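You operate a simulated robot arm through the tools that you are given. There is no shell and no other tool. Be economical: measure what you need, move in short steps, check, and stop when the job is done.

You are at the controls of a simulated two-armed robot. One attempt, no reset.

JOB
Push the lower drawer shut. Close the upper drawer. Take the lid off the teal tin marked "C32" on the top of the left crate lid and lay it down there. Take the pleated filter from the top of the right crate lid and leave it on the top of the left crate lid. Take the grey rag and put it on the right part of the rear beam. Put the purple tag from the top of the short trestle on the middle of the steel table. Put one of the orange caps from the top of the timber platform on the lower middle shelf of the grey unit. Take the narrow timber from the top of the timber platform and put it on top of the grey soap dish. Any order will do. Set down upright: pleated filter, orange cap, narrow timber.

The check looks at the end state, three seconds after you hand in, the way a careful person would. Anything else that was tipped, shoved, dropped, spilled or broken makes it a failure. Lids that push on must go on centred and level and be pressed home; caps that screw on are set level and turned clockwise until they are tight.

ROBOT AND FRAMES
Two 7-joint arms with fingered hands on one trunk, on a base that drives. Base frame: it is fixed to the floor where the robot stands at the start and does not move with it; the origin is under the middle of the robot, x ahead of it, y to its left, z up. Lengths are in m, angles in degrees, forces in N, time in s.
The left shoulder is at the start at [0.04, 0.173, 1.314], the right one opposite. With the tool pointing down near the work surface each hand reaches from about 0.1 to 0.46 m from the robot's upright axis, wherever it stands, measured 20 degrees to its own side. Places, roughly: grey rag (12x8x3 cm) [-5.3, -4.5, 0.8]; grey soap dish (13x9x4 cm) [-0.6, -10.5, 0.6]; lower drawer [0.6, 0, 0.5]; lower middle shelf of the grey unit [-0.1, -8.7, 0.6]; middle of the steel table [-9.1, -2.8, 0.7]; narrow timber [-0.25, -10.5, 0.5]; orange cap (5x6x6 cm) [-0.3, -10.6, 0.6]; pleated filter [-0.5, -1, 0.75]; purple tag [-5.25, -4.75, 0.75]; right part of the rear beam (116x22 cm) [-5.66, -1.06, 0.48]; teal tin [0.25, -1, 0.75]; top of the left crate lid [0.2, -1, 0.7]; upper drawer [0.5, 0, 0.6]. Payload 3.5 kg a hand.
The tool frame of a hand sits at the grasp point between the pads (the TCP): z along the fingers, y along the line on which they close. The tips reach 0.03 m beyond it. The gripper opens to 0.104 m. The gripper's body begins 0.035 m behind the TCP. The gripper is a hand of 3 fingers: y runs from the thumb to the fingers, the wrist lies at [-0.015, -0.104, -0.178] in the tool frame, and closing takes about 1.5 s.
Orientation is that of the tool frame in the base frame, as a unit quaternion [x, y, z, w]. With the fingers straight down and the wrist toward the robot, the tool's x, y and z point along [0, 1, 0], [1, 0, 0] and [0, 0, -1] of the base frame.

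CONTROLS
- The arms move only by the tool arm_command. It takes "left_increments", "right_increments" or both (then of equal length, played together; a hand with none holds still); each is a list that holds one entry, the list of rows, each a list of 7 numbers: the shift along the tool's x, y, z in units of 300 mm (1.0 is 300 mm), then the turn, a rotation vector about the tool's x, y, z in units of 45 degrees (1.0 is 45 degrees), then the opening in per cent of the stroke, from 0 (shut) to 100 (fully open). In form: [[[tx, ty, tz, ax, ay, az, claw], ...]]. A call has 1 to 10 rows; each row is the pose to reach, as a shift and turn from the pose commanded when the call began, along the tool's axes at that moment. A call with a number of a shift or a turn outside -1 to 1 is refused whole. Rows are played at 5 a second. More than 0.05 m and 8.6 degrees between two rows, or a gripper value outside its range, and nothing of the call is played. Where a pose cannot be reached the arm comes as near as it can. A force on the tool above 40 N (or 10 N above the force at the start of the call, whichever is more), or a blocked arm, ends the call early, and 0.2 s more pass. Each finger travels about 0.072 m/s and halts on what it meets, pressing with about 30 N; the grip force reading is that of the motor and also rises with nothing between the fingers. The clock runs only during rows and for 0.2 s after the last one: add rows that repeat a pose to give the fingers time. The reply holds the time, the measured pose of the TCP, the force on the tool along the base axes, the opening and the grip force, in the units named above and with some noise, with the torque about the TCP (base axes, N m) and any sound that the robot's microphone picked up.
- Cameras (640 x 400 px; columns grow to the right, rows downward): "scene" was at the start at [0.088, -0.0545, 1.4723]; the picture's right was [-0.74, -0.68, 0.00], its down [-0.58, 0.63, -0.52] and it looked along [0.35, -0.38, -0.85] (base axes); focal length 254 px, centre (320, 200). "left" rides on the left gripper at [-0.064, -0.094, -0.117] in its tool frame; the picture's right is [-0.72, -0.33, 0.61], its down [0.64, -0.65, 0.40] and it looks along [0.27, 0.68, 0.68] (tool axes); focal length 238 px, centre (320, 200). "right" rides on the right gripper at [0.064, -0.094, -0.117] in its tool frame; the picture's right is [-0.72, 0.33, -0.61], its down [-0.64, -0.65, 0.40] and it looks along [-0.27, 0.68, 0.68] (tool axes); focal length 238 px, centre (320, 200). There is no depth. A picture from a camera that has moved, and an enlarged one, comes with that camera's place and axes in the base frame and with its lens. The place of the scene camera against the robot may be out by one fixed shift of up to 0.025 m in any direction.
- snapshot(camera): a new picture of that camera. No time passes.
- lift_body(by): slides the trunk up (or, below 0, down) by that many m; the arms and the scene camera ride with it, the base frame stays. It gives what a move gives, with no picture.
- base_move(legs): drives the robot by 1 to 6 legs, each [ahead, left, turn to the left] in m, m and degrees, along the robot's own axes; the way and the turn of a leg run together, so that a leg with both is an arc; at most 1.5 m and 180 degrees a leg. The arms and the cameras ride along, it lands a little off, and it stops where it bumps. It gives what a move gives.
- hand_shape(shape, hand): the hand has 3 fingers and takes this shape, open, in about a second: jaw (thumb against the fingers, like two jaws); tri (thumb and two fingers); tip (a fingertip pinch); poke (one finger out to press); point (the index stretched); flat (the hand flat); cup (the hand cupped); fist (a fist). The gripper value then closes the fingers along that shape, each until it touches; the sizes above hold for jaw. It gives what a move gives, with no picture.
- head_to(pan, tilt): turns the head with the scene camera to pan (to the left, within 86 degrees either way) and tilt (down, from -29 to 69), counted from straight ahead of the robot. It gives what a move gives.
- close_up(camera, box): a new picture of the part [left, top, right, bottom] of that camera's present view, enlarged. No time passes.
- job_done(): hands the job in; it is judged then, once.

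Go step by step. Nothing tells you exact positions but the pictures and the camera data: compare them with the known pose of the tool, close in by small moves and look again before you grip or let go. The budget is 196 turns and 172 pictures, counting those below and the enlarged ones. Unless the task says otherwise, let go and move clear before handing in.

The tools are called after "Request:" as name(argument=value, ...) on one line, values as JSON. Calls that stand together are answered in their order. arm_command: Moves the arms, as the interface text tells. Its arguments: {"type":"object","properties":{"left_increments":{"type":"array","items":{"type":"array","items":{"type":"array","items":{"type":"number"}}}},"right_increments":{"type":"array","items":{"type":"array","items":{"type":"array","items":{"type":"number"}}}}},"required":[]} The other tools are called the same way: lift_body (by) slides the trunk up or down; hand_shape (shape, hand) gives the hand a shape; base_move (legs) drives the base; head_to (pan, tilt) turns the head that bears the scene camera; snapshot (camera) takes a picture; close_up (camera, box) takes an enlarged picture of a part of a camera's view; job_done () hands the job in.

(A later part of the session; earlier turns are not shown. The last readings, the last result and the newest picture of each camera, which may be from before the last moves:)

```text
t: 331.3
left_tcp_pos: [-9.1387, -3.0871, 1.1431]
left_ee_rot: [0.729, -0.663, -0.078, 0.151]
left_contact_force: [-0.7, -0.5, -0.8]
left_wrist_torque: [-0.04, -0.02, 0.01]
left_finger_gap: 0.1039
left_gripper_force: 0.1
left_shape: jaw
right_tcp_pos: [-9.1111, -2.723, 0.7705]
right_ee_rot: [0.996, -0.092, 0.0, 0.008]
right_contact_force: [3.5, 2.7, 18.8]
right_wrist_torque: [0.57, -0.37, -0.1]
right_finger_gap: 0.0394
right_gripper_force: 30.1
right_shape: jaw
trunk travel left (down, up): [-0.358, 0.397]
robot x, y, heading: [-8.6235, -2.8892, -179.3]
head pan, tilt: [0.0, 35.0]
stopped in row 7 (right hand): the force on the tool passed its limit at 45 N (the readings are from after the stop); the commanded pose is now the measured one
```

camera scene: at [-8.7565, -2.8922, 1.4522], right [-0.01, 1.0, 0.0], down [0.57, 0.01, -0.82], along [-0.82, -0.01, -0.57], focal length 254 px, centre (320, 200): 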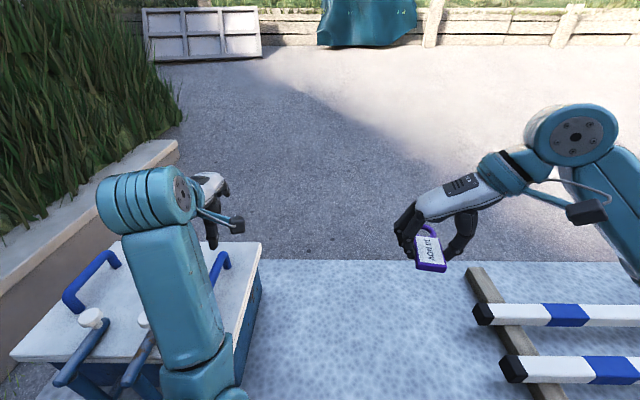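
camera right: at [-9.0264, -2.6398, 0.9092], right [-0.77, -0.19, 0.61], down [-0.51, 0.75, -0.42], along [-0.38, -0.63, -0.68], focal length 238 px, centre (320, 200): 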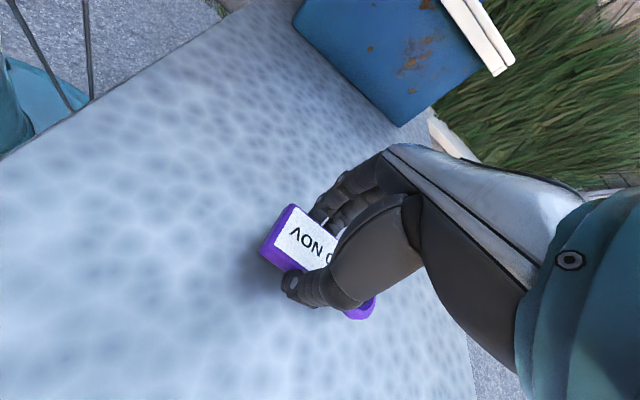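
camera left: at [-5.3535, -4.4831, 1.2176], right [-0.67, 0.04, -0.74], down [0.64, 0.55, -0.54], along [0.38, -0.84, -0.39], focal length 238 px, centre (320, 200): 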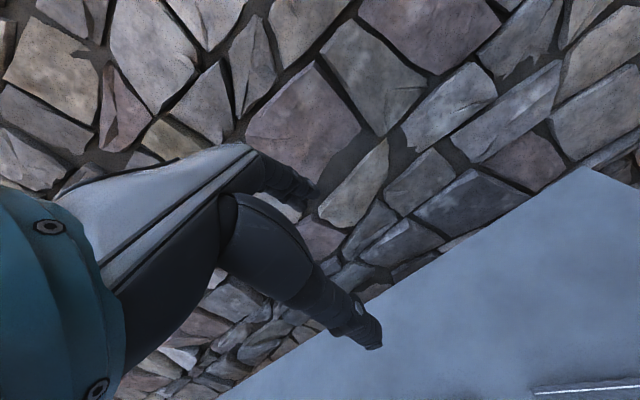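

Contact. Release and rise.

Request:
arm_command(right_increments=[[[0, 0, -0.005, 0, 0, 0, 50], [0, 0, -0.005, 0, 0, 0, 70], [0, 0, -0.005, 0, 0, 0, 80], [0, 0, -0.005, 0, 0, 0, 80]]])

Request:
arm_command(right_increments=[[[0, 0, -0.1, 0, 0, 0, 80], [0, 0, -0.25, 0, 0, 0, 80], [0, 0, -0.4, 0, 0, 0, 80], [0, 0, -0.55, 0, 0, 0, 80], [0, 0, -0.7, 0, 0, 0, 80], [0, 0, -0.85, 0, 0, 0, 80], [0, 0, -0.98, 0, 0, 0, 80]]])

Request:
snapshot(camera="scene")

```text
t: 332.3
left_tcp_pos: [-9.1384, -3.0866, 1.1433]
left_ee_rot: [0.73, -0.662, -0.08, 0.151]
left_contact_force: [0.5, -0.4, 0.1]
left_wrist_torque: [-0.01, 0.01, 0.01]
left_finger_gap: 0.1038
left_gripper_force: 0.0
left_shape: jaw
right_tcp_pos: [-9.1091, -2.7213, 0.7703]
right_ee_rot: [0.996, -0.092, 0.001, 0.006]
right_contact_force: [-1.3, -3.1, 8.7]
right_wrist_torque: [0.28, -0.06, -0.01]
right_finger_gap: 0.0822
right_gripper_force: 0.1
right_shape: jaw
trunk travel left (down, up): [-0.358, 0.397]
robot x, y, heading: [-8.6221, -2.8847, -179.3]
head pan, tilt: [0.0, 35.0]
```

```text
t: 333.9
left_tcp_pos: [-9.1389, -3.0868, 1.1432]
left_ee_rot: [0.73, -0.662, -0.08, 0.151]
left_contact_force: [-0.5, 0.5, -0.7]
left_wrist_torque: [0.02, 0.02, 0.02]
left_finger_gap: 0.1037
left_gripper_force: 0.0
left_shape: jaw
right_tcp_pos: [-9.1094, -2.7195, 1.0656]
right_ee_rot: [0.996, -0.091, 0.002, 0.006]
right_contact_force: [-0.5, 0.6, -0.6]
right_wrist_torque: [0.01, 0.0, -0.01]
right_finger_gap: 0.0827
right_gripper_force: 0.2
right_shape: jaw
trunk travel left (down, up): [-0.358, 0.397]
robot x, y, heading: [-8.6203, -2.8846, -179.3]
head pan, tilt: [0.0, 35.0]
```

```text
72 pictures are left
camera scene: at [-8.7557, -2.8923, 1.4523], right [-0.01, 1.0, 0.0], down [0.57, 0.01, -0.82], along [-0.82, -0.01, -0.57], focal length 254 px, centre (320, 200)
```

scene: 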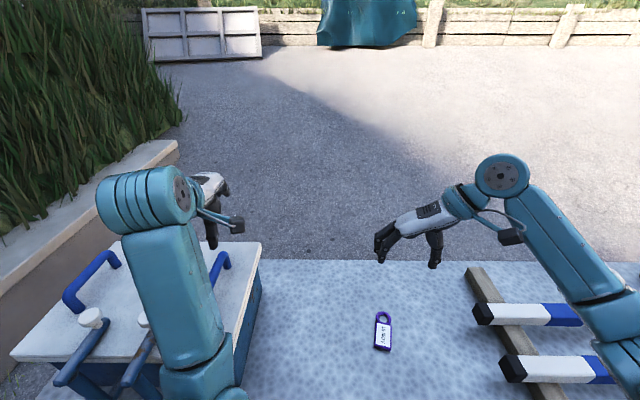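

The tag lies on the table's middle. Now return for the striped rag: back out and turn to face the wall bench.

Request:
base_move(legs=[[-0.9, 0, 0], [-1.25, 0.65, -0.7], [-1.35, 0, 0], [0, 0, 90]])

Request:
arm_command(right_increments=[[[0, 0, 0, 0, 0, 0.165, 100], [0, 0, 0, 0, 0, 0.33, 100], [0, 0, 0, 0, 0, 0.495, 100], [0, 0, 0, 0, 0, 0.66, 100], [0, 0, 0, 0, 0, 0.825, 100], [0, 0, 0, 0, 0, 0.99, 100]]])

Request:
arm_command(right_increments=[[[0, 0, 0, 0, 0, 0.165, 100], [0, 0, 0, 0, 0, 0.33, 100], [0, 0, 0, 0, 0, 0.495, 100], [0, 0, 0, 0, 0, 0.66, 100], [0, 0, 0, 0, 0, 0.825, 100], [0, 0, 0, 0, 0, 0.99, 100]]])

Request:
snapshot(camera="scene")

```text
t: 355.5
left_tcp_pos: [-4.9244, -4.1093, 1.1434]
left_ee_rot: [0.984, 0.044, 0.05, 0.163]
left_contact_force: [0.6, -0.4, -0.5]
left_wrist_torque: [0.0, 0.02, 0.01]
left_finger_gap: 0.1037
left_gripper_force: 0.1
left_shape: jaw
right_tcp_pos: [-5.2943, -4.0775, 1.0657]
right_ee_rot: [0.771, 0.637, 0.005, 0.004]
right_contact_force: [-0.6, 0.2, -0.3]
right_wrist_torque: [0.01, -0.01, -0.03]
right_finger_gap: 0.083
right_gripper_force: 0.1
right_shape: jaw
trunk travel left (down, up): [-0.358, 0.397]
robot x, y, heading: [-5.1222, -3.5894, -89.9]
head pan, tilt: [0.0, 35.0]
```

```text
t: 356.9
left_tcp_pos: [-4.9259, -4.1098, 1.143]
left_ee_rot: [0.984, 0.043, 0.049, 0.163]
left_contact_force: [0.3, 0.3, -0.8]
left_wrist_torque: [-0.01, -0.01, 0.01]
left_finger_gap: 0.1038
left_gripper_force: 0.1
left_shape: jaw
right_tcp_pos: [-5.2945, -4.0757, 1.0652]
right_ee_rot: [0.955, 0.296, 0.006, 0.002]
right_contact_force: [0.3, -0.7, -0.7]
right_wrist_torque: [-0.06, 0.04, 0.01]
right_finger_gap: 0.1035
right_gripper_force: 0.1
right_shape: jaw
trunk travel left (down, up): [-0.358, 0.397]
robot x, y, heading: [-5.1228, -3.5916, -89.9]
head pan, tilt: [0.0, 35.0]
```

```text
t: 358.3
left_tcp_pos: [-4.9242, -4.1086, 1.1445]
left_ee_rot: [0.984, 0.043, 0.05, 0.163]
left_contact_force: [1.0, -0.3, -0.6]
left_wrist_torque: [-0.02, 0.01, 0.02]
left_finger_gap: 0.1037
left_gripper_force: 0.1
left_shape: jaw
right_tcp_pos: [-5.2924, -4.0775, 1.0648]
right_ee_rot: [0.996, -0.089, 0.006, -0.001]
right_contact_force: [0.4, -0.2, 0.2]
right_wrist_torque: [0.02, -0.01, -0.03]
right_finger_gap: 0.1037
right_gripper_force: 0.0
right_shape: jaw
trunk travel left (down, up): [-0.358, 0.397]
robot x, y, heading: [-5.1236, -3.5913, -89.7]
head pan, tilt: [0.0, 35.0]
```

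```text
71 pictures are left
camera scene: at [-5.1154, -3.7337, 1.4523], right [-1.0, 0.0, 0.0], down [0.0, 0.57, -0.82], along [0.0, -0.82, -0.57], focal length 254 px, centre (320, 200)
```

scene: 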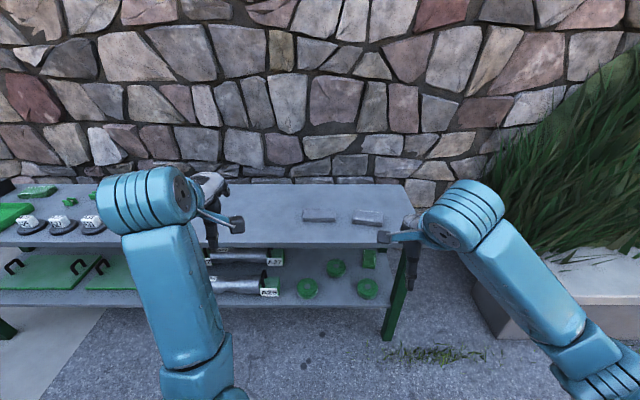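

Right hand yaw now matches the rag. Drive forward 0.45 m so it sits above the rag.

Request:
base_move(legs=[[0.45, -0.02, 0]])

Request:
snapshot(camera="right")

```text
t: 361.1
left_tcp_pos: [-4.9556, -4.5628, 1.1435]
left_ee_rot: [0.985, 0.036, 0.048, 0.164]
left_contact_force: [0.0, 0.2, 0.3]
left_wrist_torque: [0.04, 0.02, 0.03]
left_finger_gap: 0.1036
left_gripper_force: 0.0
left_shape: jaw
right_tcp_pos: [-5.321, -4.525, 1.0647]
right_ee_rot: [0.995, -0.095, 0.007, -0.001]
right_contact_force: [0.4, 0.1, 0.0]
right_wrist_torque: [0.01, -0.03, 0.0]
right_finger_gap: 0.1037
right_gripper_force: 0.1
right_shape: jaw
trunk travel left (down, up): [-0.358, 0.397]
robot x, y, heading: [-5.145, -4.0415, -91.0]
head pan, tilt: [0.0, 35.0]
```

```text
70 pictures are left
camera right: at [-5.2437, -4.4443, 1.1827], right [-0.78, -0.19, 0.6], down [-0.5, 0.76, -0.41], along [-0.38, -0.62, -0.68], focal length 238 px, centre (320, 200)
```

right: 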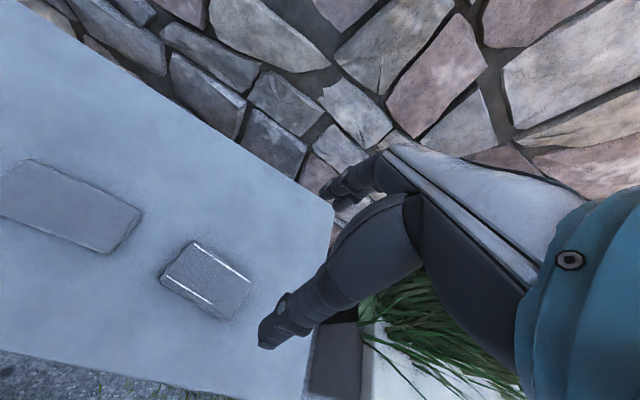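

Rag centre is (-5.309,-4.541), orientation matches. Descend around it.

Request:
arm_command(right_increments=[[[0.049, 0.045, 0.12, 0, 0, 0, 100], [0.049, 0.045, 0.26, 0, 0, 0, 100], [0.049, 0.045, 0.4, 0, 0, 0, 100], [0.049, 0.045, 0.54, 0, 0, 0, 100], [0.049, 0.045, 0.68, 0, 0, 0, 100], [0.049, 0.045, 0.78, 0, 0, 0, 100], [0.049, 0.045, 0.84, 0, 0, 0, 100], [0.049, 0.045, 0.87, 0, 0, 0, 100], [0.049, 0.045, 0.895, 0, 0, 0, 100]]])

Request:
snapshot(camera="right")

```text
t: 363.1
left_tcp_pos: [-4.9542, -4.5624, 1.1428]
left_ee_rot: [0.985, 0.035, 0.049, 0.164]
left_contact_force: [-0.4, 0.1, -0.2]
left_wrist_torque: [-0.02, -0.01, 0.0]
left_finger_gap: 0.1037
left_gripper_force: 0.1
left_shape: jaw
right_tcp_pos: [-5.308, -4.5395, 0.7957]
right_ee_rot: [0.995, -0.095, 0.007, -0.001]
right_contact_force: [0.1, -0.4, 0.5]
right_wrist_torque: [-0.03, 0.0, 0.03]
right_finger_gap: 0.1036
right_gripper_force: 0.1
right_shape: jaw
trunk travel left (down, up): [-0.358, 0.397]
robot x, y, heading: [-5.1465, -4.0404, -90.4]
head pan, tilt: [0.0, 35.0]
```

```text
69 pictures are left
camera right: at [-5.2288, -4.4585, 0.9139], right [-0.78, -0.19, 0.6], down [-0.5, 0.76, -0.41], along [-0.38, -0.62, -0.68], focal length 238 px, centre (320, 200)
```

right: 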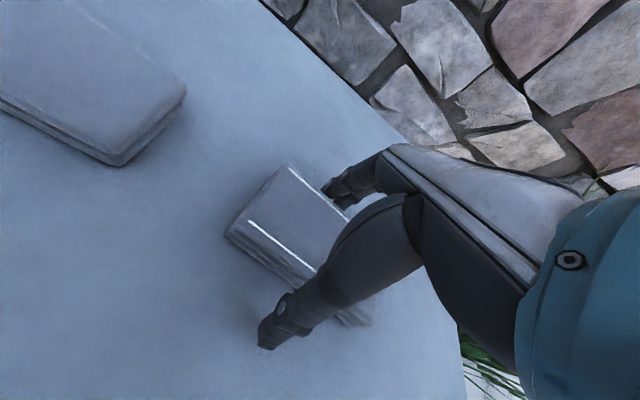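

Fingers straddle the rag. Close and lift.

Request:
arm_command(right_increments=[[[0, 0, 0, 0, 0, 0, 60], [0, 0, 0, 0, 0, 0, 30], [0, 0, 0, 0, 0, 0, 0], [0, 0, 0, 0, 0, 0, 0], [0, 0, 0, 0, 0, 0, 0], [0, 0, 0, 0, 0, 0, 0]]])

Request:
arm_command(right_increments=[[[0, 0, -0.1, 0, 0, 0, 0], [0, 0, -0.22, 0, 0, 0, 0], [0, 0, -0.36, 0, 0, 0, 0], [0, 0, -0.5, 0, 0, 0, 0], [0, 0, -0.64, 0, 0, 0, 0], [0, 0, -0.78, 0, 0, 0, 0]]])

Request:
snapshot(camera="right")

```text
t: 364.4
left_tcp_pos: [-4.9549, -4.5623, 1.1442]
left_ee_rot: [0.985, 0.036, 0.05, 0.163]
left_contact_force: [0.0, 0.2, -0.7]
left_wrist_torque: [0.03, -0.01, 0.02]
left_finger_gap: 0.1037
left_gripper_force: 0.2
left_shape: jaw
right_tcp_pos: [-5.3075, -4.5397, 0.7965]
right_ee_rot: [0.995, -0.095, 0.006, -0.001]
right_contact_force: [0.3, -0.6, 0.5]
right_wrist_torque: [-0.03, 0.0, 0.04]
right_finger_gap: 0.0637
right_gripper_force: 29.5
right_shape: jaw
trunk travel left (down, up): [-0.358, 0.397]
robot x, y, heading: [-5.1451, -4.0433, -90.7]
head pan, tilt: [0.0, 35.0]
```

```text
t: 365.9
left_tcp_pos: [-4.9548, -4.5628, 1.144]
left_ee_rot: [0.985, 0.036, 0.048, 0.164]
left_contact_force: [0.8, 0.9, 0.2]
left_wrist_torque: [-0.01, 0.01, 0.0]
left_finger_gap: 0.1039
left_gripper_force: 0.1
left_shape: jaw
right_tcp_pos: [-5.309, -4.5382, 1.0335]
right_ee_rot: [0.995, -0.095, 0.006, -0.002]
right_contact_force: [-0.2, 0.1, -0.3]
right_wrist_torque: [0.0, 0.01, -0.02]
right_finger_gap: 0.0636
right_gripper_force: 30.2
right_shape: jaw
trunk travel left (down, up): [-0.358, 0.397]
robot x, y, heading: [-5.1415, -4.0417, -90.8]
head pan, tilt: [0.0, 35.0]
```

```text
68 pictures are left
camera right: at [-5.2302, -4.459, 1.1502], right [-0.78, -0.19, 0.6], down [-0.5, 0.76, -0.41], along [-0.38, -0.62, -0.68], focal length 238 px, centre (320, 200)
```

right: 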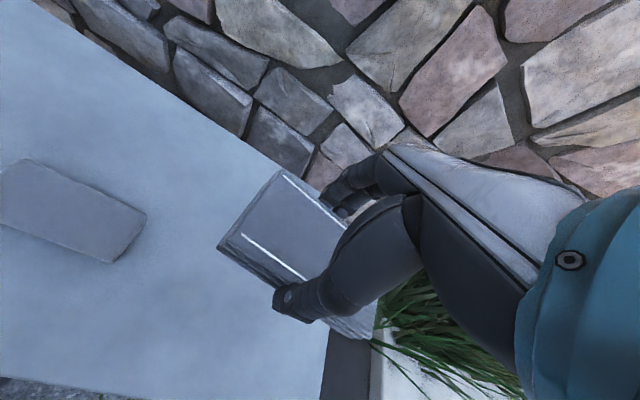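

Rag held. Rear beam runs along y≈-1.05 (z≈0.48); I'll approach its x≈-5.7 part from the south, facing north.

Request:
base_move(legs=[[-0.48, 0, 0], [0, -0.8, 0], [0, 0, 180], [1.3, 0, 0]])

Request:
head_to(pan=0, tilt=35)

Request:
snapshot(camera="scene")

```text
t: 386.0
left_tcp_pos: [-6.057, -1.736, 1.1441]
left_ee_rot: [-0.018, 0.985, 0.165, -0.045]
left_contact_force: [-0.7, -0.1, 0.0]
left_wrist_torque: [-0.04, -0.02, 0.01]
left_finger_gap: 0.1037
left_gripper_force: 0.1
left_shape: jaw
right_tcp_pos: [-5.7034, -1.772, 1.0314]
right_ee_rot: [0.113, 0.994, -0.001, -0.006]
right_contact_force: [0.0, 0.0, -0.4]
right_wrist_torque: [0.03, -0.01, -0.04]
right_finger_gap: 0.0629
right_gripper_force: 30.1
right_shape: jaw
trunk travel left (down, up): [-0.358, 0.397]
robot x, y, heading: [-5.8912, -2.2637, 87.2]
head pan, tilt: [0.0, 35.0]
```

```text
t: 386.6
left_tcp_pos: [-6.057, -1.7357, 1.1446]
left_ee_rot: [-0.018, 0.985, 0.165, -0.046]
left_contact_force: [0.2, 0.2, -0.1]
left_wrist_torque: [0.0, 0.0, -0.01]
left_finger_gap: 0.1037
left_gripper_force: 0.1
left_shape: jaw
right_tcp_pos: [-5.7045, -1.7723, 1.0325]
right_ee_rot: [0.113, 0.994, -0.001, -0.008]
right_contact_force: [0.6, 0.0, -0.3]
right_wrist_torque: [-0.01, 0.04, -0.02]
right_finger_gap: 0.0628
right_gripper_force: 29.8
right_shape: jaw
trunk travel left (down, up): [-0.358, 0.397]
robot x, y, heading: [-5.8855, -2.2643, 87.0]
head pan, tilt: [0.0, 35.0]
```

```text
67 pictures are left
camera scene: at [-5.8751, -2.1298, 1.4523], right [1.0, -0.05, 0.0], down [-0.03, -0.57, -0.82], along [0.04, 0.82, -0.57], focal length 254 px, centre (320, 200)
```

scene: 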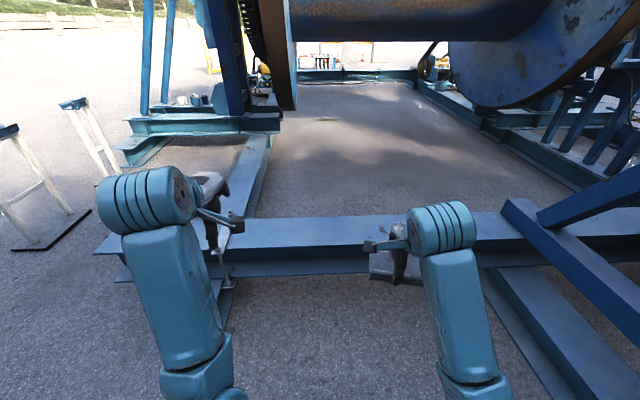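

The beam's top (z≈0.48, y≈-1.06) is clear between the braces. Drive up close, then lower the trunk.

Request:
base_move(legs=[[0.64, 0, 2]])

Request:
lift_body(by=-0.28)

Request:
snapshot(camera="right")

Request:
snapshot(camera="scene")

```text
t: 390.2
left_tcp_pos: [-6.0658, -1.1001, 1.1435]
left_ee_rot: [-0.041, 0.984, 0.163, -0.051]
left_contact_force: [-0.1, -0.2, -0.4]
left_wrist_torque: [0.04, 0.0, 0.02]
left_finger_gap: 0.1037
left_gripper_force: 0.2
left_shape: jaw
right_tcp_pos: [-5.7111, -1.1202, 1.0315]
right_ee_rot: [0.09, 0.996, -0.001, -0.007]
right_contact_force: [0.1, 0.6, -0.2]
right_wrist_torque: [0.03, -0.01, 0.01]
right_finger_gap: 0.0629
right_gripper_force: 30.5
right_shape: jaw
trunk travel left (down, up): [-0.358, 0.397]
robot x, y, heading: [-5.8713, -1.6189, 89.8]
head pan, tilt: [0.0, 35.0]
```

```text
t: 393.0
left_tcp_pos: [-6.0644, -1.0891, 0.8415]
left_ee_rot: [-0.04, 0.989, 0.136, -0.052]
left_contact_force: [0.5, -0.4, -0.3]
left_wrist_torque: [0.01, 0.0, 0.01]
left_finger_gap: 0.1039
left_gripper_force: 0.1
left_shape: jaw
right_tcp_pos: [-5.711, -1.1202, 0.7529]
right_ee_rot: [0.09, 0.996, -0.002, -0.006]
right_contact_force: [0.0, -0.4, 0.3]
right_wrist_torque: [0.0, 0.0, 0.0]
right_finger_gap: 0.0628
right_gripper_force: 30.2
right_shape: jaw
trunk travel left (down, up): [-0.078, 0.677]
robot x, y, heading: [-5.8685, -1.6196, 90.0]
head pan, tilt: [0.0, 35.0]
```

```text
66 pictures are left
camera right: at [-5.7888, -1.2007, 0.8701], right [0.77, 0.19, 0.6], down [0.51, -0.76, -0.41], along [0.38, 0.62, -0.68], focal length 238 px, centre (320, 200)
```

right: 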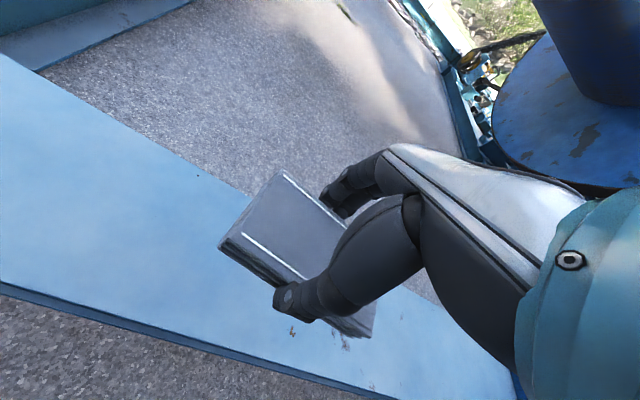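

```text
65 pictures are left
camera scene: at [-5.8649, -1.3544, 1.1626], right [1.0, 0.0, 0.0], down [0.0, -0.57, -0.82], along [0.0, 0.82, -0.57], focal length 254 px, centre (320, 200)
```

scene: 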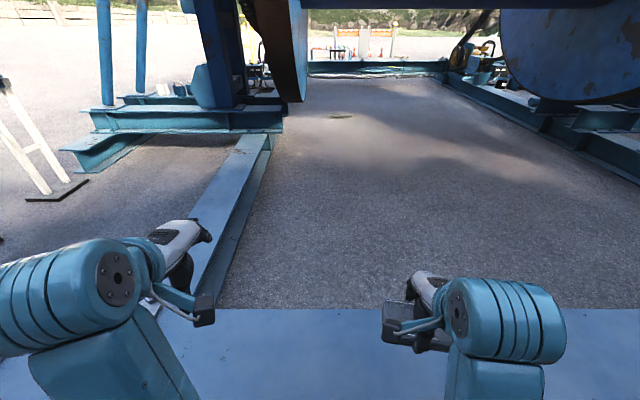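

Beam top spans y -1.18..-0.93. Centre the rag at y≈-1.056 and lower.

Request:
arm_command(right_increments=[[[-0.03, 0.11, 0.05, 0, 0, 0, 0], [-0.06, 0.228, 0.12, 0, 0, 0, 0], [-0.06, 0.228, 0.27, 0, 0, 0, 0], [-0.06, 0.228, 0.42, 0, 0, 0, 0], [-0.06, 0.228, 0.55, 0, 0, 0, 0], [-0.06, 0.228, 0.65, 0, 0, 0, 0], [-0.06, 0.228, 0.71, 0, 0, 0, 0]]])

Request:
arm_command(right_increments=[[[0, 0, 0.017, 0, 0, 0, 0], [0, 0, 0.034, 0, 0, 0, 0], [0, 0, 0.05, 0, 0, 0, 0], [0, 0, 0.067, 0, 0, 0, 0], [0, 0, 0.084, 0, 0, 0, 0], [0, 0, 0.1, 0, 0, 0, 0], [0, 0, 0.117, 0, 0, 0, 0]]])

Request:
snapshot(camera="right")

```text
t: 394.6
left_tcp_pos: [-6.0661, -1.089, 0.8414]
left_ee_rot: [-0.041, 0.989, 0.136, -0.052]
left_contact_force: [1.0, -0.1, -0.3]
left_wrist_torque: [-0.01, 0.02, 0.0]
left_finger_gap: 0.1034
left_gripper_force: 0.0
left_shape: jaw
right_tcp_pos: [-5.6839, -1.0583, 0.5417]
right_ee_rot: [0.09, 0.996, -0.001, -0.007]
right_contact_force: [0.8, -0.2, -1.0]
right_wrist_torque: [-0.01, 0.01, 0.0]
right_finger_gap: 0.0628
right_gripper_force: 30.2
right_shape: jaw
trunk travel left (down, up): [-0.078, 0.677]
robot x, y, heading: [-5.8728, -1.6177, 89.7]
head pan, tilt: [0.0, 35.0]
```

```text
t: 396.2
left_tcp_pos: [-6.0647, -1.0905, 0.8435]
left_ee_rot: [-0.04, 0.988, 0.137, -0.051]
left_contact_force: [0.3, -0.1, 0.8]
left_wrist_torque: [0.04, -0.01, 0.0]
left_finger_gap: 0.1037
left_gripper_force: 0.1
left_shape: jaw
right_tcp_pos: [-5.6844, -1.0507, 0.5132]
right_ee_rot: [0.09, 0.996, 0.009, -0.007]
right_contact_force: [0.9, -9.4, 23.9]
right_wrist_torque: [-0.53, 0.09, -0.02]
right_finger_gap: 0.0601
right_gripper_force: 29.9
right_shape: jaw
trunk travel left (down, up): [-0.078, 0.677]
robot x, y, heading: [-5.8706, -1.6208, 89.8]
head pan, tilt: [0.0, 35.0]
stopped in row 7 (right hand): the force on the tool passed its limit at 43 N (the readings are from after the stop); the commanded pose is now the measured one
```

```text
64 pictures are left
camera right: at [-5.7622, -1.1342, 0.6291], right [0.77, 0.18, 0.61], down [0.51, -0.75, -0.43], along [0.38, 0.64, -0.67], focal length 238 px, centre (320, 200)
```

right: 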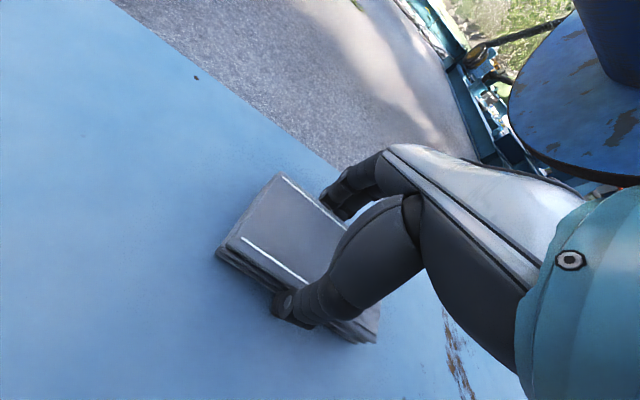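

Touchdown on the beam. Release and rise.

Request:
arm_command(right_increments=[[[0, 0, -0.01, 0, 0, 0, 70], [0, 0, -0.01, 0, 0, 0, 90], [0, 0, -0.01, 0, 0, 0, 100], [0, 0, -0.01, 0, 0, 0, 100]]])

Request:
arm_command(right_increments=[[[0, 0, -0.1, 0, 0, 0, 100], [0, 0, -0.25, 0, 0, 0, 100], [0, 0, -0.4, 0, 0, 0, 100], [0, 0, -0.55, 0, 0, 0, 100], [0, 0, -0.7, 0, 0, 0, 100]]])

Request:
snapshot(camera="right")

```text
t: 397.2
left_tcp_pos: [-6.0654, -1.0896, 0.8411]
left_ee_rot: [-0.039, 0.989, 0.136, -0.052]
left_contact_force: [-0.7, -0.1, 0.2]
left_wrist_torque: [0.03, -0.02, -0.02]
left_finger_gap: 0.1036
left_gripper_force: 0.0
left_shape: jaw
right_tcp_pos: [-5.6834, -1.0509, 0.5118]
right_ee_rot: [0.09, 0.996, 0.005, -0.008]
right_contact_force: [-0.6, -0.3, -0.3]
right_wrist_torque: [-0.01, 0.01, 0.0]
right_finger_gap: 0.1036
right_gripper_force: 0.1
right_shape: jaw
trunk travel left (down, up): [-0.078, 0.677]
robot x, y, heading: [-5.8727, -1.6185, 89.9]
head pan, tilt: [0.0, 35.0]
```

```text
t: 398.4
left_tcp_pos: [-6.0649, -1.0888, 0.8405]
left_ee_rot: [-0.039, 0.989, 0.136, -0.051]
left_contact_force: [-0.3, 0.6, 0.1]
left_wrist_torque: [0.01, -0.01, 0.02]
left_finger_gap: 0.1038
left_gripper_force: 0.0
left_shape: jaw
right_tcp_pos: [-5.6795, -1.0569, 0.7234]
right_ee_rot: [0.09, 0.996, 0.005, -0.007]
right_contact_force: [0.2, -0.1, 0.1]
right_wrist_torque: [-0.02, 0.03, 0.0]
right_finger_gap: 0.104
right_gripper_force: 0.1
right_shape: jaw
trunk travel left (down, up): [-0.078, 0.677]
robot x, y, heading: [-5.8727, -1.6218, 89.8]
head pan, tilt: [0.0, 35.0]
```

```text
63 pictures are left
camera right: at [-5.7584, -1.1395, 0.8402], right [0.77, 0.19, 0.61], down [0.51, -0.75, -0.42], along [0.38, 0.63, -0.68], focal length 238 px, centre (320, 200)
```

right: 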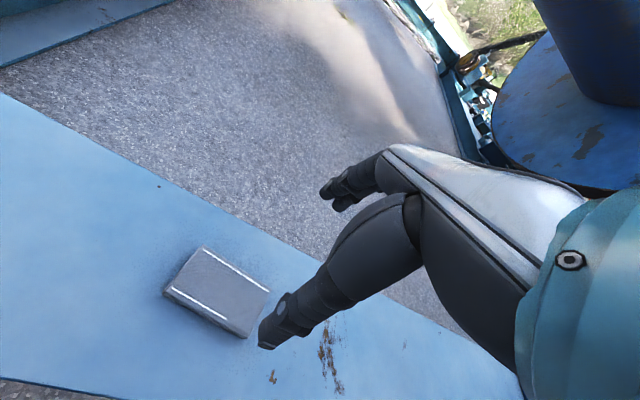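

Rag is on the beam. Now head for the door to the south: raise the trunk, back out, and drive east along the aisle.

Request:
lift_body(by=0.3)

Request:
base_move(legs=[[-1.05, 0, 0], [-1.02, 0, 0], [0, 0, -90], [1.5, 0, 0], [1.3, 0, 0]])

Request:
head_to(pan=-30, tilt=15)

Request:
snapshot(camera="scene")

```text
t: 401.4
left_tcp_pos: [-6.0647, -1.089, 1.1408]
left_ee_rot: [-0.039, 0.989, 0.135, -0.051]
left_contact_force: [-0.3, -0.8, 1.1]
left_wrist_torque: [0.02, -0.01, 0.0]
left_finger_gap: 0.1039
left_gripper_force: 0.0
left_shape: jaw
right_tcp_pos: [-5.6802, -1.0549, 1.0209]
right_ee_rot: [0.09, 0.996, 0.006, -0.008]
right_contact_force: [0.2, 0.1, -0.1]
right_wrist_torque: [-0.01, 0.04, -0.02]
right_finger_gap: 0.1039
right_gripper_force: 0.1
right_shape: jaw
trunk travel left (down, up): [-0.378, 0.377]
robot x, y, heading: [-5.8712, -1.6186, 90.0]
head pan, tilt: [0.0, 35.0]
```

```text
t: 428.7
left_tcp_pos: [-2.5454, -3.3858, 1.1399]
left_ee_rot: [0.655, 0.741, 0.133, 0.057]
left_contact_force: [0.0, 0.3, -0.7]
left_wrist_torque: [-0.02, -0.02, -0.02]
left_finger_gap: 0.104
left_gripper_force: 0.1
left_shape: jaw
right_tcp_pos: [-2.4958, -3.7686, 1.0217]
right_ee_rot: [0.754, 0.657, 0.01, -0.001]
right_contact_force: [0.9, 0.1, -0.5]
right_wrist_torque: [-0.02, -0.01, 0.01]
right_finger_gap: 0.1035
right_gripper_force: 0.1
right_shape: jaw
trunk travel left (down, up): [-0.378, 0.377]
robot x, y, heading: [-3.0667, -3.6044, 2.2]
head pan, tilt: [0.0, 35.0]
```

```text
t: 429.7
left_tcp_pos: [-2.547, -3.3866, 1.1403]
left_ee_rot: [0.655, 0.741, 0.134, 0.057]
left_contact_force: [-0.3, 0.1, -0.5]
left_wrist_torque: [-0.02, -0.01, -0.03]
left_finger_gap: 0.1041
left_gripper_force: 0.0
left_shape: jaw
right_tcp_pos: [-2.4962, -3.7693, 1.0225]
right_ee_rot: [0.754, 0.657, 0.01, -0.001]
right_contact_force: [0.0, -0.3, -0.1]
right_wrist_torque: [-0.04, 0.0, 0.0]
right_finger_gap: 0.1039
right_gripper_force: 0.1
right_shape: jaw
trunk travel left (down, up): [-0.378, 0.377]
robot x, y, heading: [-3.0675, -3.6022, 2.0]
head pan, tilt: [-30.0, 15.0]
```

```text
62 pictures are left
camera scene: at [-2.9355, -3.6486, 1.5045], right [-0.46, -0.89, 0.0], down [-0.23, 0.12, -0.97], along [0.86, -0.45, -0.26], focal length 254 px, centre (320, 200)
```

scene: 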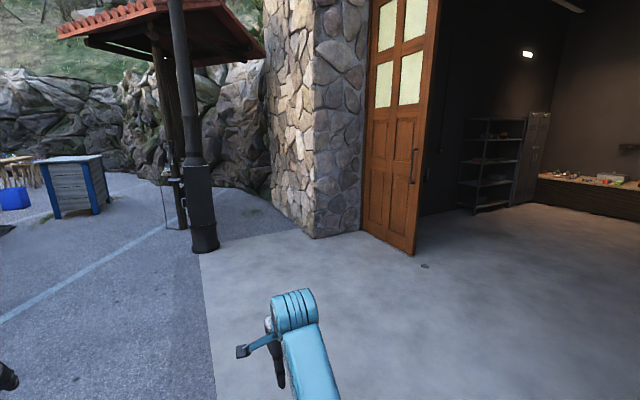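

I see the open doorway and inside it the grey shelf unit and the timber platform. Drive to the doorway facing south.

Request:
base_move(legs=[[1.3, -0.4, 0], [0, 0, -92], [1.1, 0, 0]])

Request:
head_to(pan=0, tilt=15)

Request:
snapshot(camera="scene")

```text
t: 445.7
left_tcp_pos: [-1.4978, -5.5684, 1.1411]
left_ee_rot: [0.987, 0.062, 0.055, 0.135]
left_contact_force: [-0.5, 0.1, -0.1]
left_wrist_torque: [0.01, -0.02, -0.01]
left_finger_gap: 0.1036
left_gripper_force: 0.0
left_shape: jaw
right_tcp_pos: [-1.8809, -5.6209, 1.0225]
right_ee_rot: [0.998, -0.067, 0.008, 0.007]
right_contact_force: [0.1, 0.3, 0.9]
right_wrist_torque: [-0.01, -0.01, 0.0]
right_finger_gap: 0.1036
right_gripper_force: 0.0
right_shape: jaw
trunk travel left (down, up): [-0.378, 0.377]
robot x, y, heading: [-1.7156, -5.0502, -87.4]
head pan, tilt: [-30.0, 15.0]
```

```text
t: 446.6
left_tcp_pos: [-1.4986, -5.5681, 1.1413]
left_ee_rot: [0.988, 0.061, 0.054, 0.134]
left_contact_force: [0.1, -0.3, 0.0]
left_wrist_torque: [-0.03, 0.0, -0.01]
left_finger_gap: 0.1039
left_gripper_force: 0.0
left_shape: jaw
right_tcp_pos: [-1.8807, -5.6206, 1.0208]
right_ee_rot: [0.998, -0.068, 0.008, 0.007]
right_contact_force: [-0.5, -0.6, -0.1]
right_wrist_torque: [0.03, -0.02, 0.01]
right_finger_gap: 0.1036
right_gripper_force: 0.3
right_shape: jaw
trunk travel left (down, up): [-0.378, 0.377]
robot x, y, heading: [-1.7134, -5.0486, -87.6]
head pan, tilt: [0.0, 15.0]
```

```text
61 pictures are left
camera scene: at [-1.7044, -5.1892, 1.5045], right [-1.0, -0.04, 0.0], down [-0.01, 0.26, -0.97], along [0.04, -0.97, -0.26], focal length 254 px, centre (320, 200)
```

scene: 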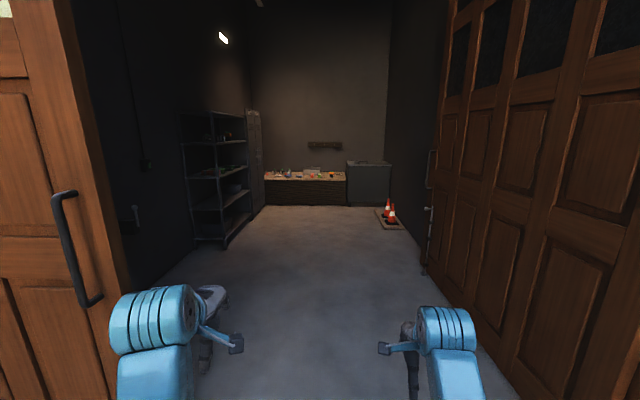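

The route inside is clear, but the left arm sticks out forward. I'll back out a bit and try to bring it down to its side before going in.

Request:
base_move(legs=[[-0.8, 0, -2]])

Request:
arm_command(left_increments=[[[0.12, 0.01, 0.015, 0.05, 0, 0, 100], [0.24, 0.02, 0.03, 0.1, 0, 0, 100], [0.36, 0.035, 0.045, 0.15, 0, 0, 100], [0.49, 0.05, 0.06, 0.2, 0, 0, 100], [0.48, 0.01, 0.2, 0.25, 0, 0, 100], [0.46, -0.04, 0.34, 0.3, 0, 0, 100], [0.45, -0.08, 0.48, 0.34, 0, 0, 100], [0.44, -0.12, 0.62, 0.34, 0, 0, 100], [0.43, -0.15, 0.75, 0.34, 0, 0, 100]]])

Request:
snapshot(camera="scene")

```text
t: 450.9
left_tcp_pos: [-1.5369, -4.7838, 1.1428]
left_ee_rot: [0.988, 0.044, 0.052, 0.135]
left_contact_force: [0.7, 0.2, -0.4]
left_wrist_torque: [0.01, 0.01, 0.0]
left_finger_gap: 0.1037
left_gripper_force: 0.0
left_shape: jaw
right_tcp_pos: [-1.92, -4.821, 1.0227]
right_ee_rot: [0.996, -0.087, 0.007, 0.005]
right_contact_force: [0.1, 0.1, -0.8]
right_wrist_torque: [0.01, -0.02, 0.01]
right_finger_gap: 0.1039
right_gripper_force: 0.1
right_shape: jaw
trunk travel left (down, up): [-0.378, 0.377]
robot x, y, heading: [-1.7326, -4.2542, -89.7]
head pan, tilt: [0.0, 15.0]
```

```text
t: 452.9
left_tcp_pos: [-1.3884, -4.7866, 0.9259]
left_ee_rot: [0.998, 0.05, 0.046, 0.003]
left_contact_force: [0.0, -0.4, -0.1]
left_wrist_torque: [-0.01, 0.03, -0.02]
left_finger_gap: 0.1038
left_gripper_force: 0.1
left_shape: jaw
right_tcp_pos: [-1.9209, -4.8203, 1.0228]
right_ee_rot: [0.996, -0.086, 0.006, 0.006]
right_contact_force: [1.0, 0.4, 0.1]
right_wrist_torque: [-0.02, -0.02, -0.01]
right_finger_gap: 0.1036
right_gripper_force: 0.0
right_shape: jaw
trunk travel left (down, up): [-0.378, 0.377]
robot x, y, heading: [-1.7341, -4.258, -89.7]
head pan, tilt: [0.0, 15.0]
```

```text
60 pictures are left
camera scene: at [-1.7285, -4.3974, 1.5045], right [-1.0, -0.01, 0.0], down [0.0, 0.26, -0.97], along [0.0, -0.97, -0.26], focal length 254 px, centre (320, 200)
```

scene: 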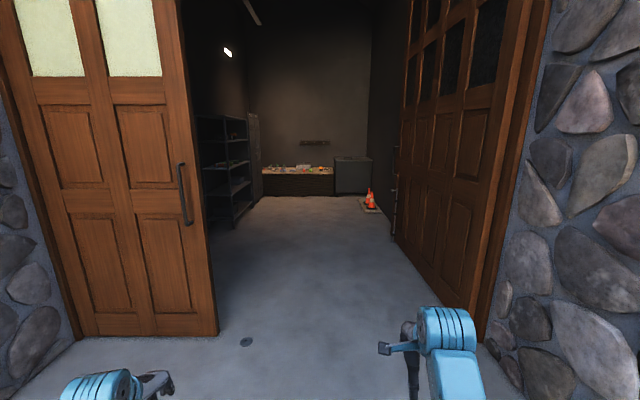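

That worked. Pull the left hand back toward the body.

Request:
arm_command(left_increments=[[[-0.02, -0.14, 0.03, 0, 0, 0, 60], [-0.04, -0.28, 0.06, 0, 0, 0, 30], [-0.06, -0.42, 0.09, 0, 0, 0, 0], [-0.08, -0.56, 0.12, 0, 0, 0, 0], [-0.1, -0.7, 0.15, 0, 0, 0, 0], [-0.12, -0.84, 0.18, 0, 0, 0, 0]]])

Request:
head_to(pan=20, tilt=50)

Request:
snapshot(camera="scene")

```text
t: 454.3
left_tcp_pos: [-1.4448, -4.5407, 0.8651]
left_ee_rot: [0.998, 0.05, 0.045, 0.003]
left_contact_force: [-0.2, 0.8, -0.1]
left_wrist_torque: [0.01, -0.01, -0.03]
left_finger_gap: 0.0
left_gripper_force: 30.2
left_shape: jaw
right_tcp_pos: [-1.9204, -4.82, 1.0226]
right_ee_rot: [0.996, -0.086, 0.006, 0.005]
right_contact_force: [0.8, 0.2, 0.5]
right_wrist_torque: [-0.03, 0.01, 0.02]
right_finger_gap: 0.1038
right_gripper_force: 0.0
right_shape: jaw
trunk travel left (down, up): [-0.378, 0.377]
robot x, y, heading: [-1.737, -4.2574, -89.7]
head pan, tilt: [0.0, 15.0]
```

```text
t: 455.3
left_tcp_pos: [-1.4438, -4.5413, 0.8639]
left_ee_rot: [0.998, 0.05, 0.046, 0.003]
left_contact_force: [-0.4, 0.4, -0.2]
left_wrist_torque: [-0.01, 0.0, -0.04]
left_finger_gap: 0.0
left_gripper_force: 30.0
left_shape: jaw
right_tcp_pos: [-1.9196, -4.8221, 1.0212]
right_ee_rot: [0.996, -0.086, 0.007, 0.006]
right_contact_force: [0.3, 0.1, 0.6]
right_wrist_torque: [-0.02, 0.0, 0.0]
right_finger_gap: 0.1035
right_gripper_force: 0.1
right_shape: jaw
trunk travel left (down, up): [-0.378, 0.377]
robot x, y, heading: [-1.7327, -4.2533, -89.5]
head pan, tilt: [20.0, 50.0]
```

```text
59 pictures are left
camera scene: at [-1.7025, -4.3761, 1.4508], right [-0.94, -0.35, 0.0], down [-0.27, 0.72, -0.64], along [0.22, -0.6, -0.77], focal length 254 px, centre (320, 200)
```

scene: 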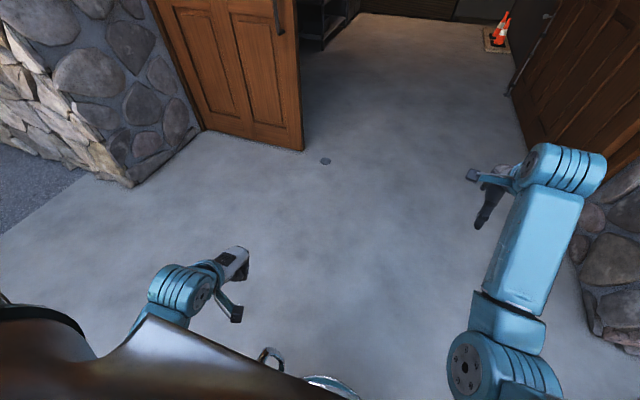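

The left arm is tucked well now. Raise it a little, drive inside to y≈-8 and look at the unit and platform.

Request:
arm_command(left_increments=[[[0, 0, -0.1, 0, 0, 0, 0], [0, 0, -0.2, 0, 0, 0, 0], [0, 0, -0.3, 0, 0, 0, 0], [0, 0, -0.4, 0, 0, 0, 0], [0, 0, -0.5, 0, 0, 0, 0], [0, 0, -0.6, 0, 0, 0, 0]]])

Request:
base_move(legs=[[1.5, 0, 0], [1.5, 0, 0], [1.3, 0.4, 0]])

Request:
head_to(pan=15, tilt=25)

Request:
snapshot(camera="scene")

```text
t: 456.7
left_tcp_pos: [-1.4407, -4.6191, 1.0089]
left_ee_rot: [0.998, 0.05, 0.046, 0.003]
left_contact_force: [0.0, -0.5, 0.0]
left_wrist_torque: [0.03, -0.01, 0.04]
left_finger_gap: 0.0
left_gripper_force: 30.2
left_shape: jaw
left hand out of reach, approached as far as the arm can: row 2, 3, 4, 5, 6
right_tcp_pos: [-1.9217, -4.8227, 1.0212]
right_ee_rot: [0.996, -0.087, 0.008, 0.006]
right_contact_force: [0.1, 0.2, 1.2]
right_wrist_torque: [0.05, -0.02, 0.03]
right_finger_gap: 0.1036
right_gripper_force: 0.1
right_shape: jaw
trunk travel left (down, up): [-0.378, 0.377]
robot x, y, heading: [-1.7341, -4.2528, -89.8]
head pan, tilt: [20.0, 50.0]
```

```text
t: 477.5
left_tcp_pos: [-0.9349, -8.8866, 1.0102]
left_ee_rot: [0.997, 0.059, 0.046, 0.002]
left_contact_force: [-0.8, -0.1, -0.1]
left_wrist_torque: [0.0, 0.02, 0.0]
left_finger_gap: 0.0
left_gripper_force: 30.0
left_shape: jaw
right_tcp_pos: [-1.4098, -9.0988, 1.0209]
right_ee_rot: [0.997, -0.078, 0.007, 0.005]
right_contact_force: [-0.3, -0.4, -0.3]
right_wrist_torque: [-0.01, 0.02, 0.03]
right_finger_gap: 0.1037
right_gripper_force: 0.1
right_shape: jaw
trunk travel left (down, up): [-0.378, 0.377]
robot x, y, heading: [-1.2333, -8.5312, -88.7]
head pan, tilt: [20.0, 50.0]
```

```text
t: 478.4
left_tcp_pos: [-0.9339, -8.8869, 1.0083]
left_ee_rot: [0.997, 0.059, 0.046, 0.004]
left_contact_force: [-0.7, 0.1, -0.3]
left_wrist_torque: [-0.01, 0.03, 0.0]
left_finger_gap: 0.0001
left_gripper_force: 29.5
left_shape: jaw
right_tcp_pos: [-1.4077, -9.0997, 1.0221]
right_ee_rot: [0.997, -0.078, 0.007, 0.006]
right_contact_force: [0.7, 0.2, 0.1]
right_wrist_torque: [-0.02, -0.01, 0.01]
right_finger_gap: 0.1038
right_gripper_force: 0.1
right_shape: jaw
trunk travel left (down, up): [-0.378, 0.377]
robot x, y, heading: [-1.2335, -8.5294, -88.6]
head pan, tilt: [15.0, 25.0]
```

```text
58 pictures are left
camera scene: at [-1.2016, -8.6666, 1.4882], right [-0.96, -0.28, 0.0], down [-0.12, 0.41, -0.91], along [0.26, -0.87, -0.42], focal length 254 px, centre (320, 200)
```

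scene: 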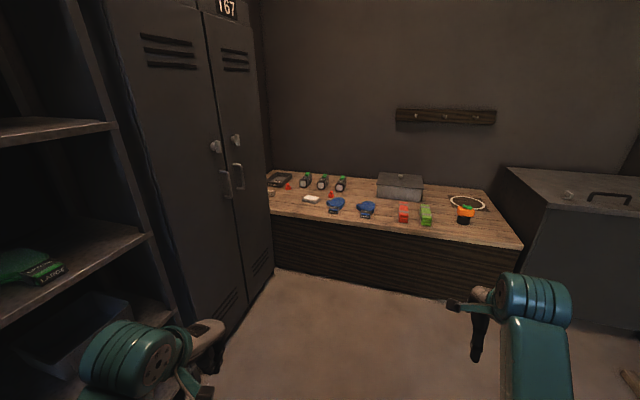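

Request:
close_up(camera="scene", box=[255, 155, 395, 243])

Request:
close_up(camera="scene", box=[375, 165, 515, 253])

```text
4.55 times, centred on (325, 199) of scene
camera zoom: at [-1.2016, -8.6666, 1.4882], right [-0.96, -0.28, 0.0], down [-0.12, 0.41, -0.91], along [0.26, -0.87, -0.42], focal length 1154 px, centre (297, 204)
```

zoom: 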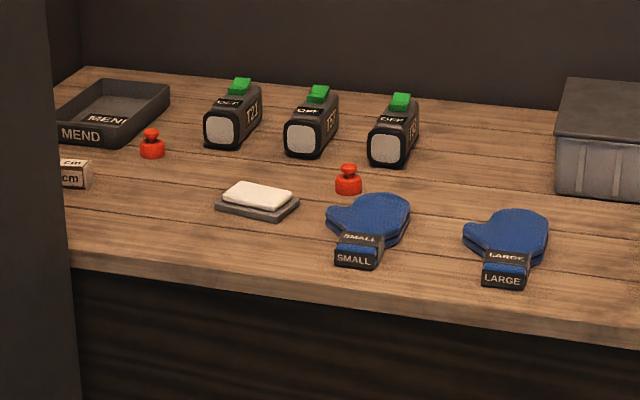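

```text
4.55 times, centred on (445, 209) of scene
camera zoom: at [-1.2016, -8.6666, 1.4882], right [-0.96, -0.28, 0.0], down [-0.12, 0.41, -0.91], along [0.26, -0.87, -0.42], focal length 1154 px, centre (-248, 159)
```

zoom: 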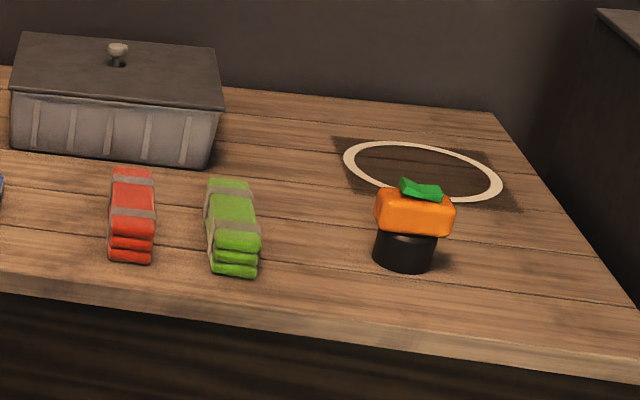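

Two orange caps are on the platform (one accessible at about (-0.71,-10.64)), the soap dish at (-0.57,-10.5), and the timber block is by the locker around (-0.18,-10.55). Move closer to look.

Request:
base_move(legs=[[1.3, 0.36, -1.4]])

Request:
head_to(pan=20, tilt=45)

Request:
snapshot(camera="scene")

```text
t: 485.2
left_tcp_pos: [-0.568, -10.21, 1.0091]
left_ee_rot: [0.998, 0.047, 0.045, 0.003]
left_contact_force: [-0.3, -0.6, -0.5]
left_wrist_torque: [0.01, 0.02, -0.02]
left_finger_gap: 0.0003
left_gripper_force: 30.0
left_shape: jaw
right_tcp_pos: [-1.049, -10.4117, 1.0213]
right_ee_rot: [0.996, -0.088, 0.008, 0.006]
right_contact_force: [0.0, 0.3, -0.2]
right_wrist_torque: [0.0, 0.01, 0.0]
right_finger_gap: 0.1035
right_gripper_force: 0.2
right_shape: jaw
trunk travel left (down, up): [-0.378, 0.377]
robot x, y, heading: [-0.8608, -9.8485, -90.0]
head pan, tilt: [15.0, 25.0]
```

```text
t: 486.1
left_tcp_pos: [-0.5675, -10.2099, 1.0093]
left_ee_rot: [0.998, 0.047, 0.046, 0.004]
left_contact_force: [0.4, -0.2, 0.4]
left_wrist_torque: [0.0, -0.03, 0.0]
left_finger_gap: 0.0
left_gripper_force: 30.2
left_shape: jaw
right_tcp_pos: [-1.0477, -10.4109, 1.0238]
right_ee_rot: [0.996, -0.089, 0.007, 0.006]
right_contact_force: [0.0, 0.3, 0.4]
right_wrist_torque: [0.0, 0.0, 0.02]
right_finger_gap: 0.1037
right_gripper_force: 0.1
right_shape: jaw
trunk travel left (down, up): [-0.378, 0.377]
robot x, y, heading: [-0.8606, -9.8456, -89.9]
head pan, tilt: [20.0, 45.0]
```

```text
55 pictures are left
camera scene: at [-0.8262, -9.9707, 1.4578], right [-0.94, -0.34, 0.0], down [-0.24, 0.66, -0.71], along [0.24, -0.67, -0.71], focal length 254 px, centre (320, 200)
```

scene: 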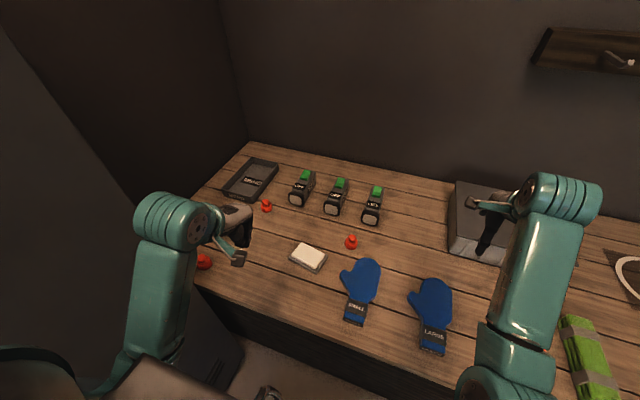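

A third cap is near the left hand. Check with both hand cameras.

Request:
snapshot(camera="left")

Request:
snapshot(camera="right")

```text
54 pictures are left
camera left: at [-0.6506, -10.122, 1.1176], right [-0.69, 0.26, -0.68], down [0.61, 0.71, -0.35], along [0.39, -0.66, -0.64], focal length 238 px, centre (320, 200)
```

left: 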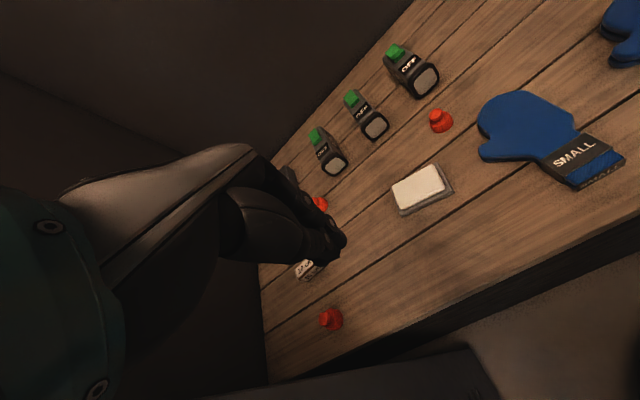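

```text
53 pictures are left
camera right: at [-0.9705, -10.3278, 1.1387], right [-0.77, -0.19, 0.61], down [-0.51, 0.75, -0.42], along [-0.38, -0.63, -0.68], focal length 238 px, centre (320, 200)
```

right: 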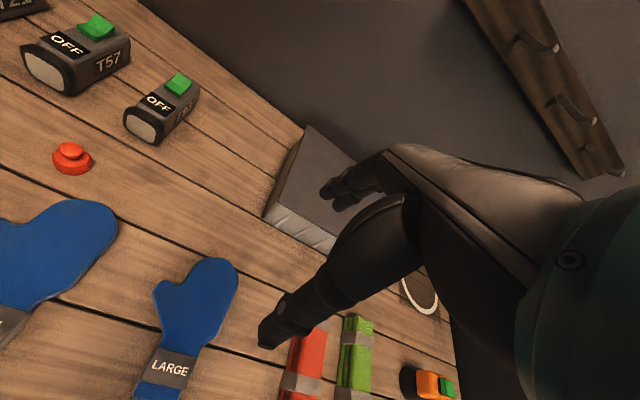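

Cap at (-0.745,-10.576); platform top ≈0.565; dish at (-0.61,-10.45). Zoom on the timber in the left camera.

Request:
close_up(camera="left", box=[250, 160, 410, 340])

```text
2.22 times, centred on (330, 250) of left
camera zoom: at [-0.6506, -10.122, 1.1176], right [-0.69, 0.26, -0.68], down [0.61, 0.71, -0.35], along [0.39, -0.66, -0.64], focal length 530 px, centre (298, 89)
```

zoom: 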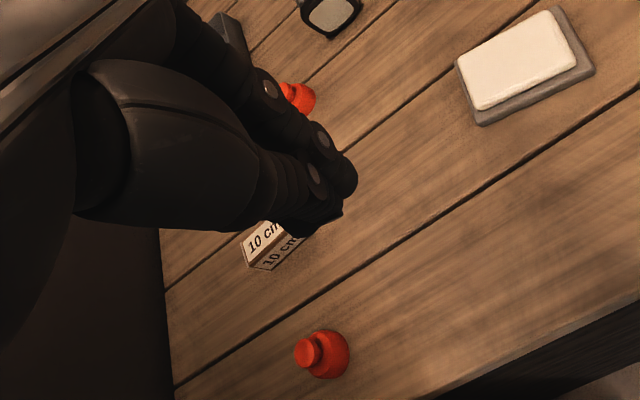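

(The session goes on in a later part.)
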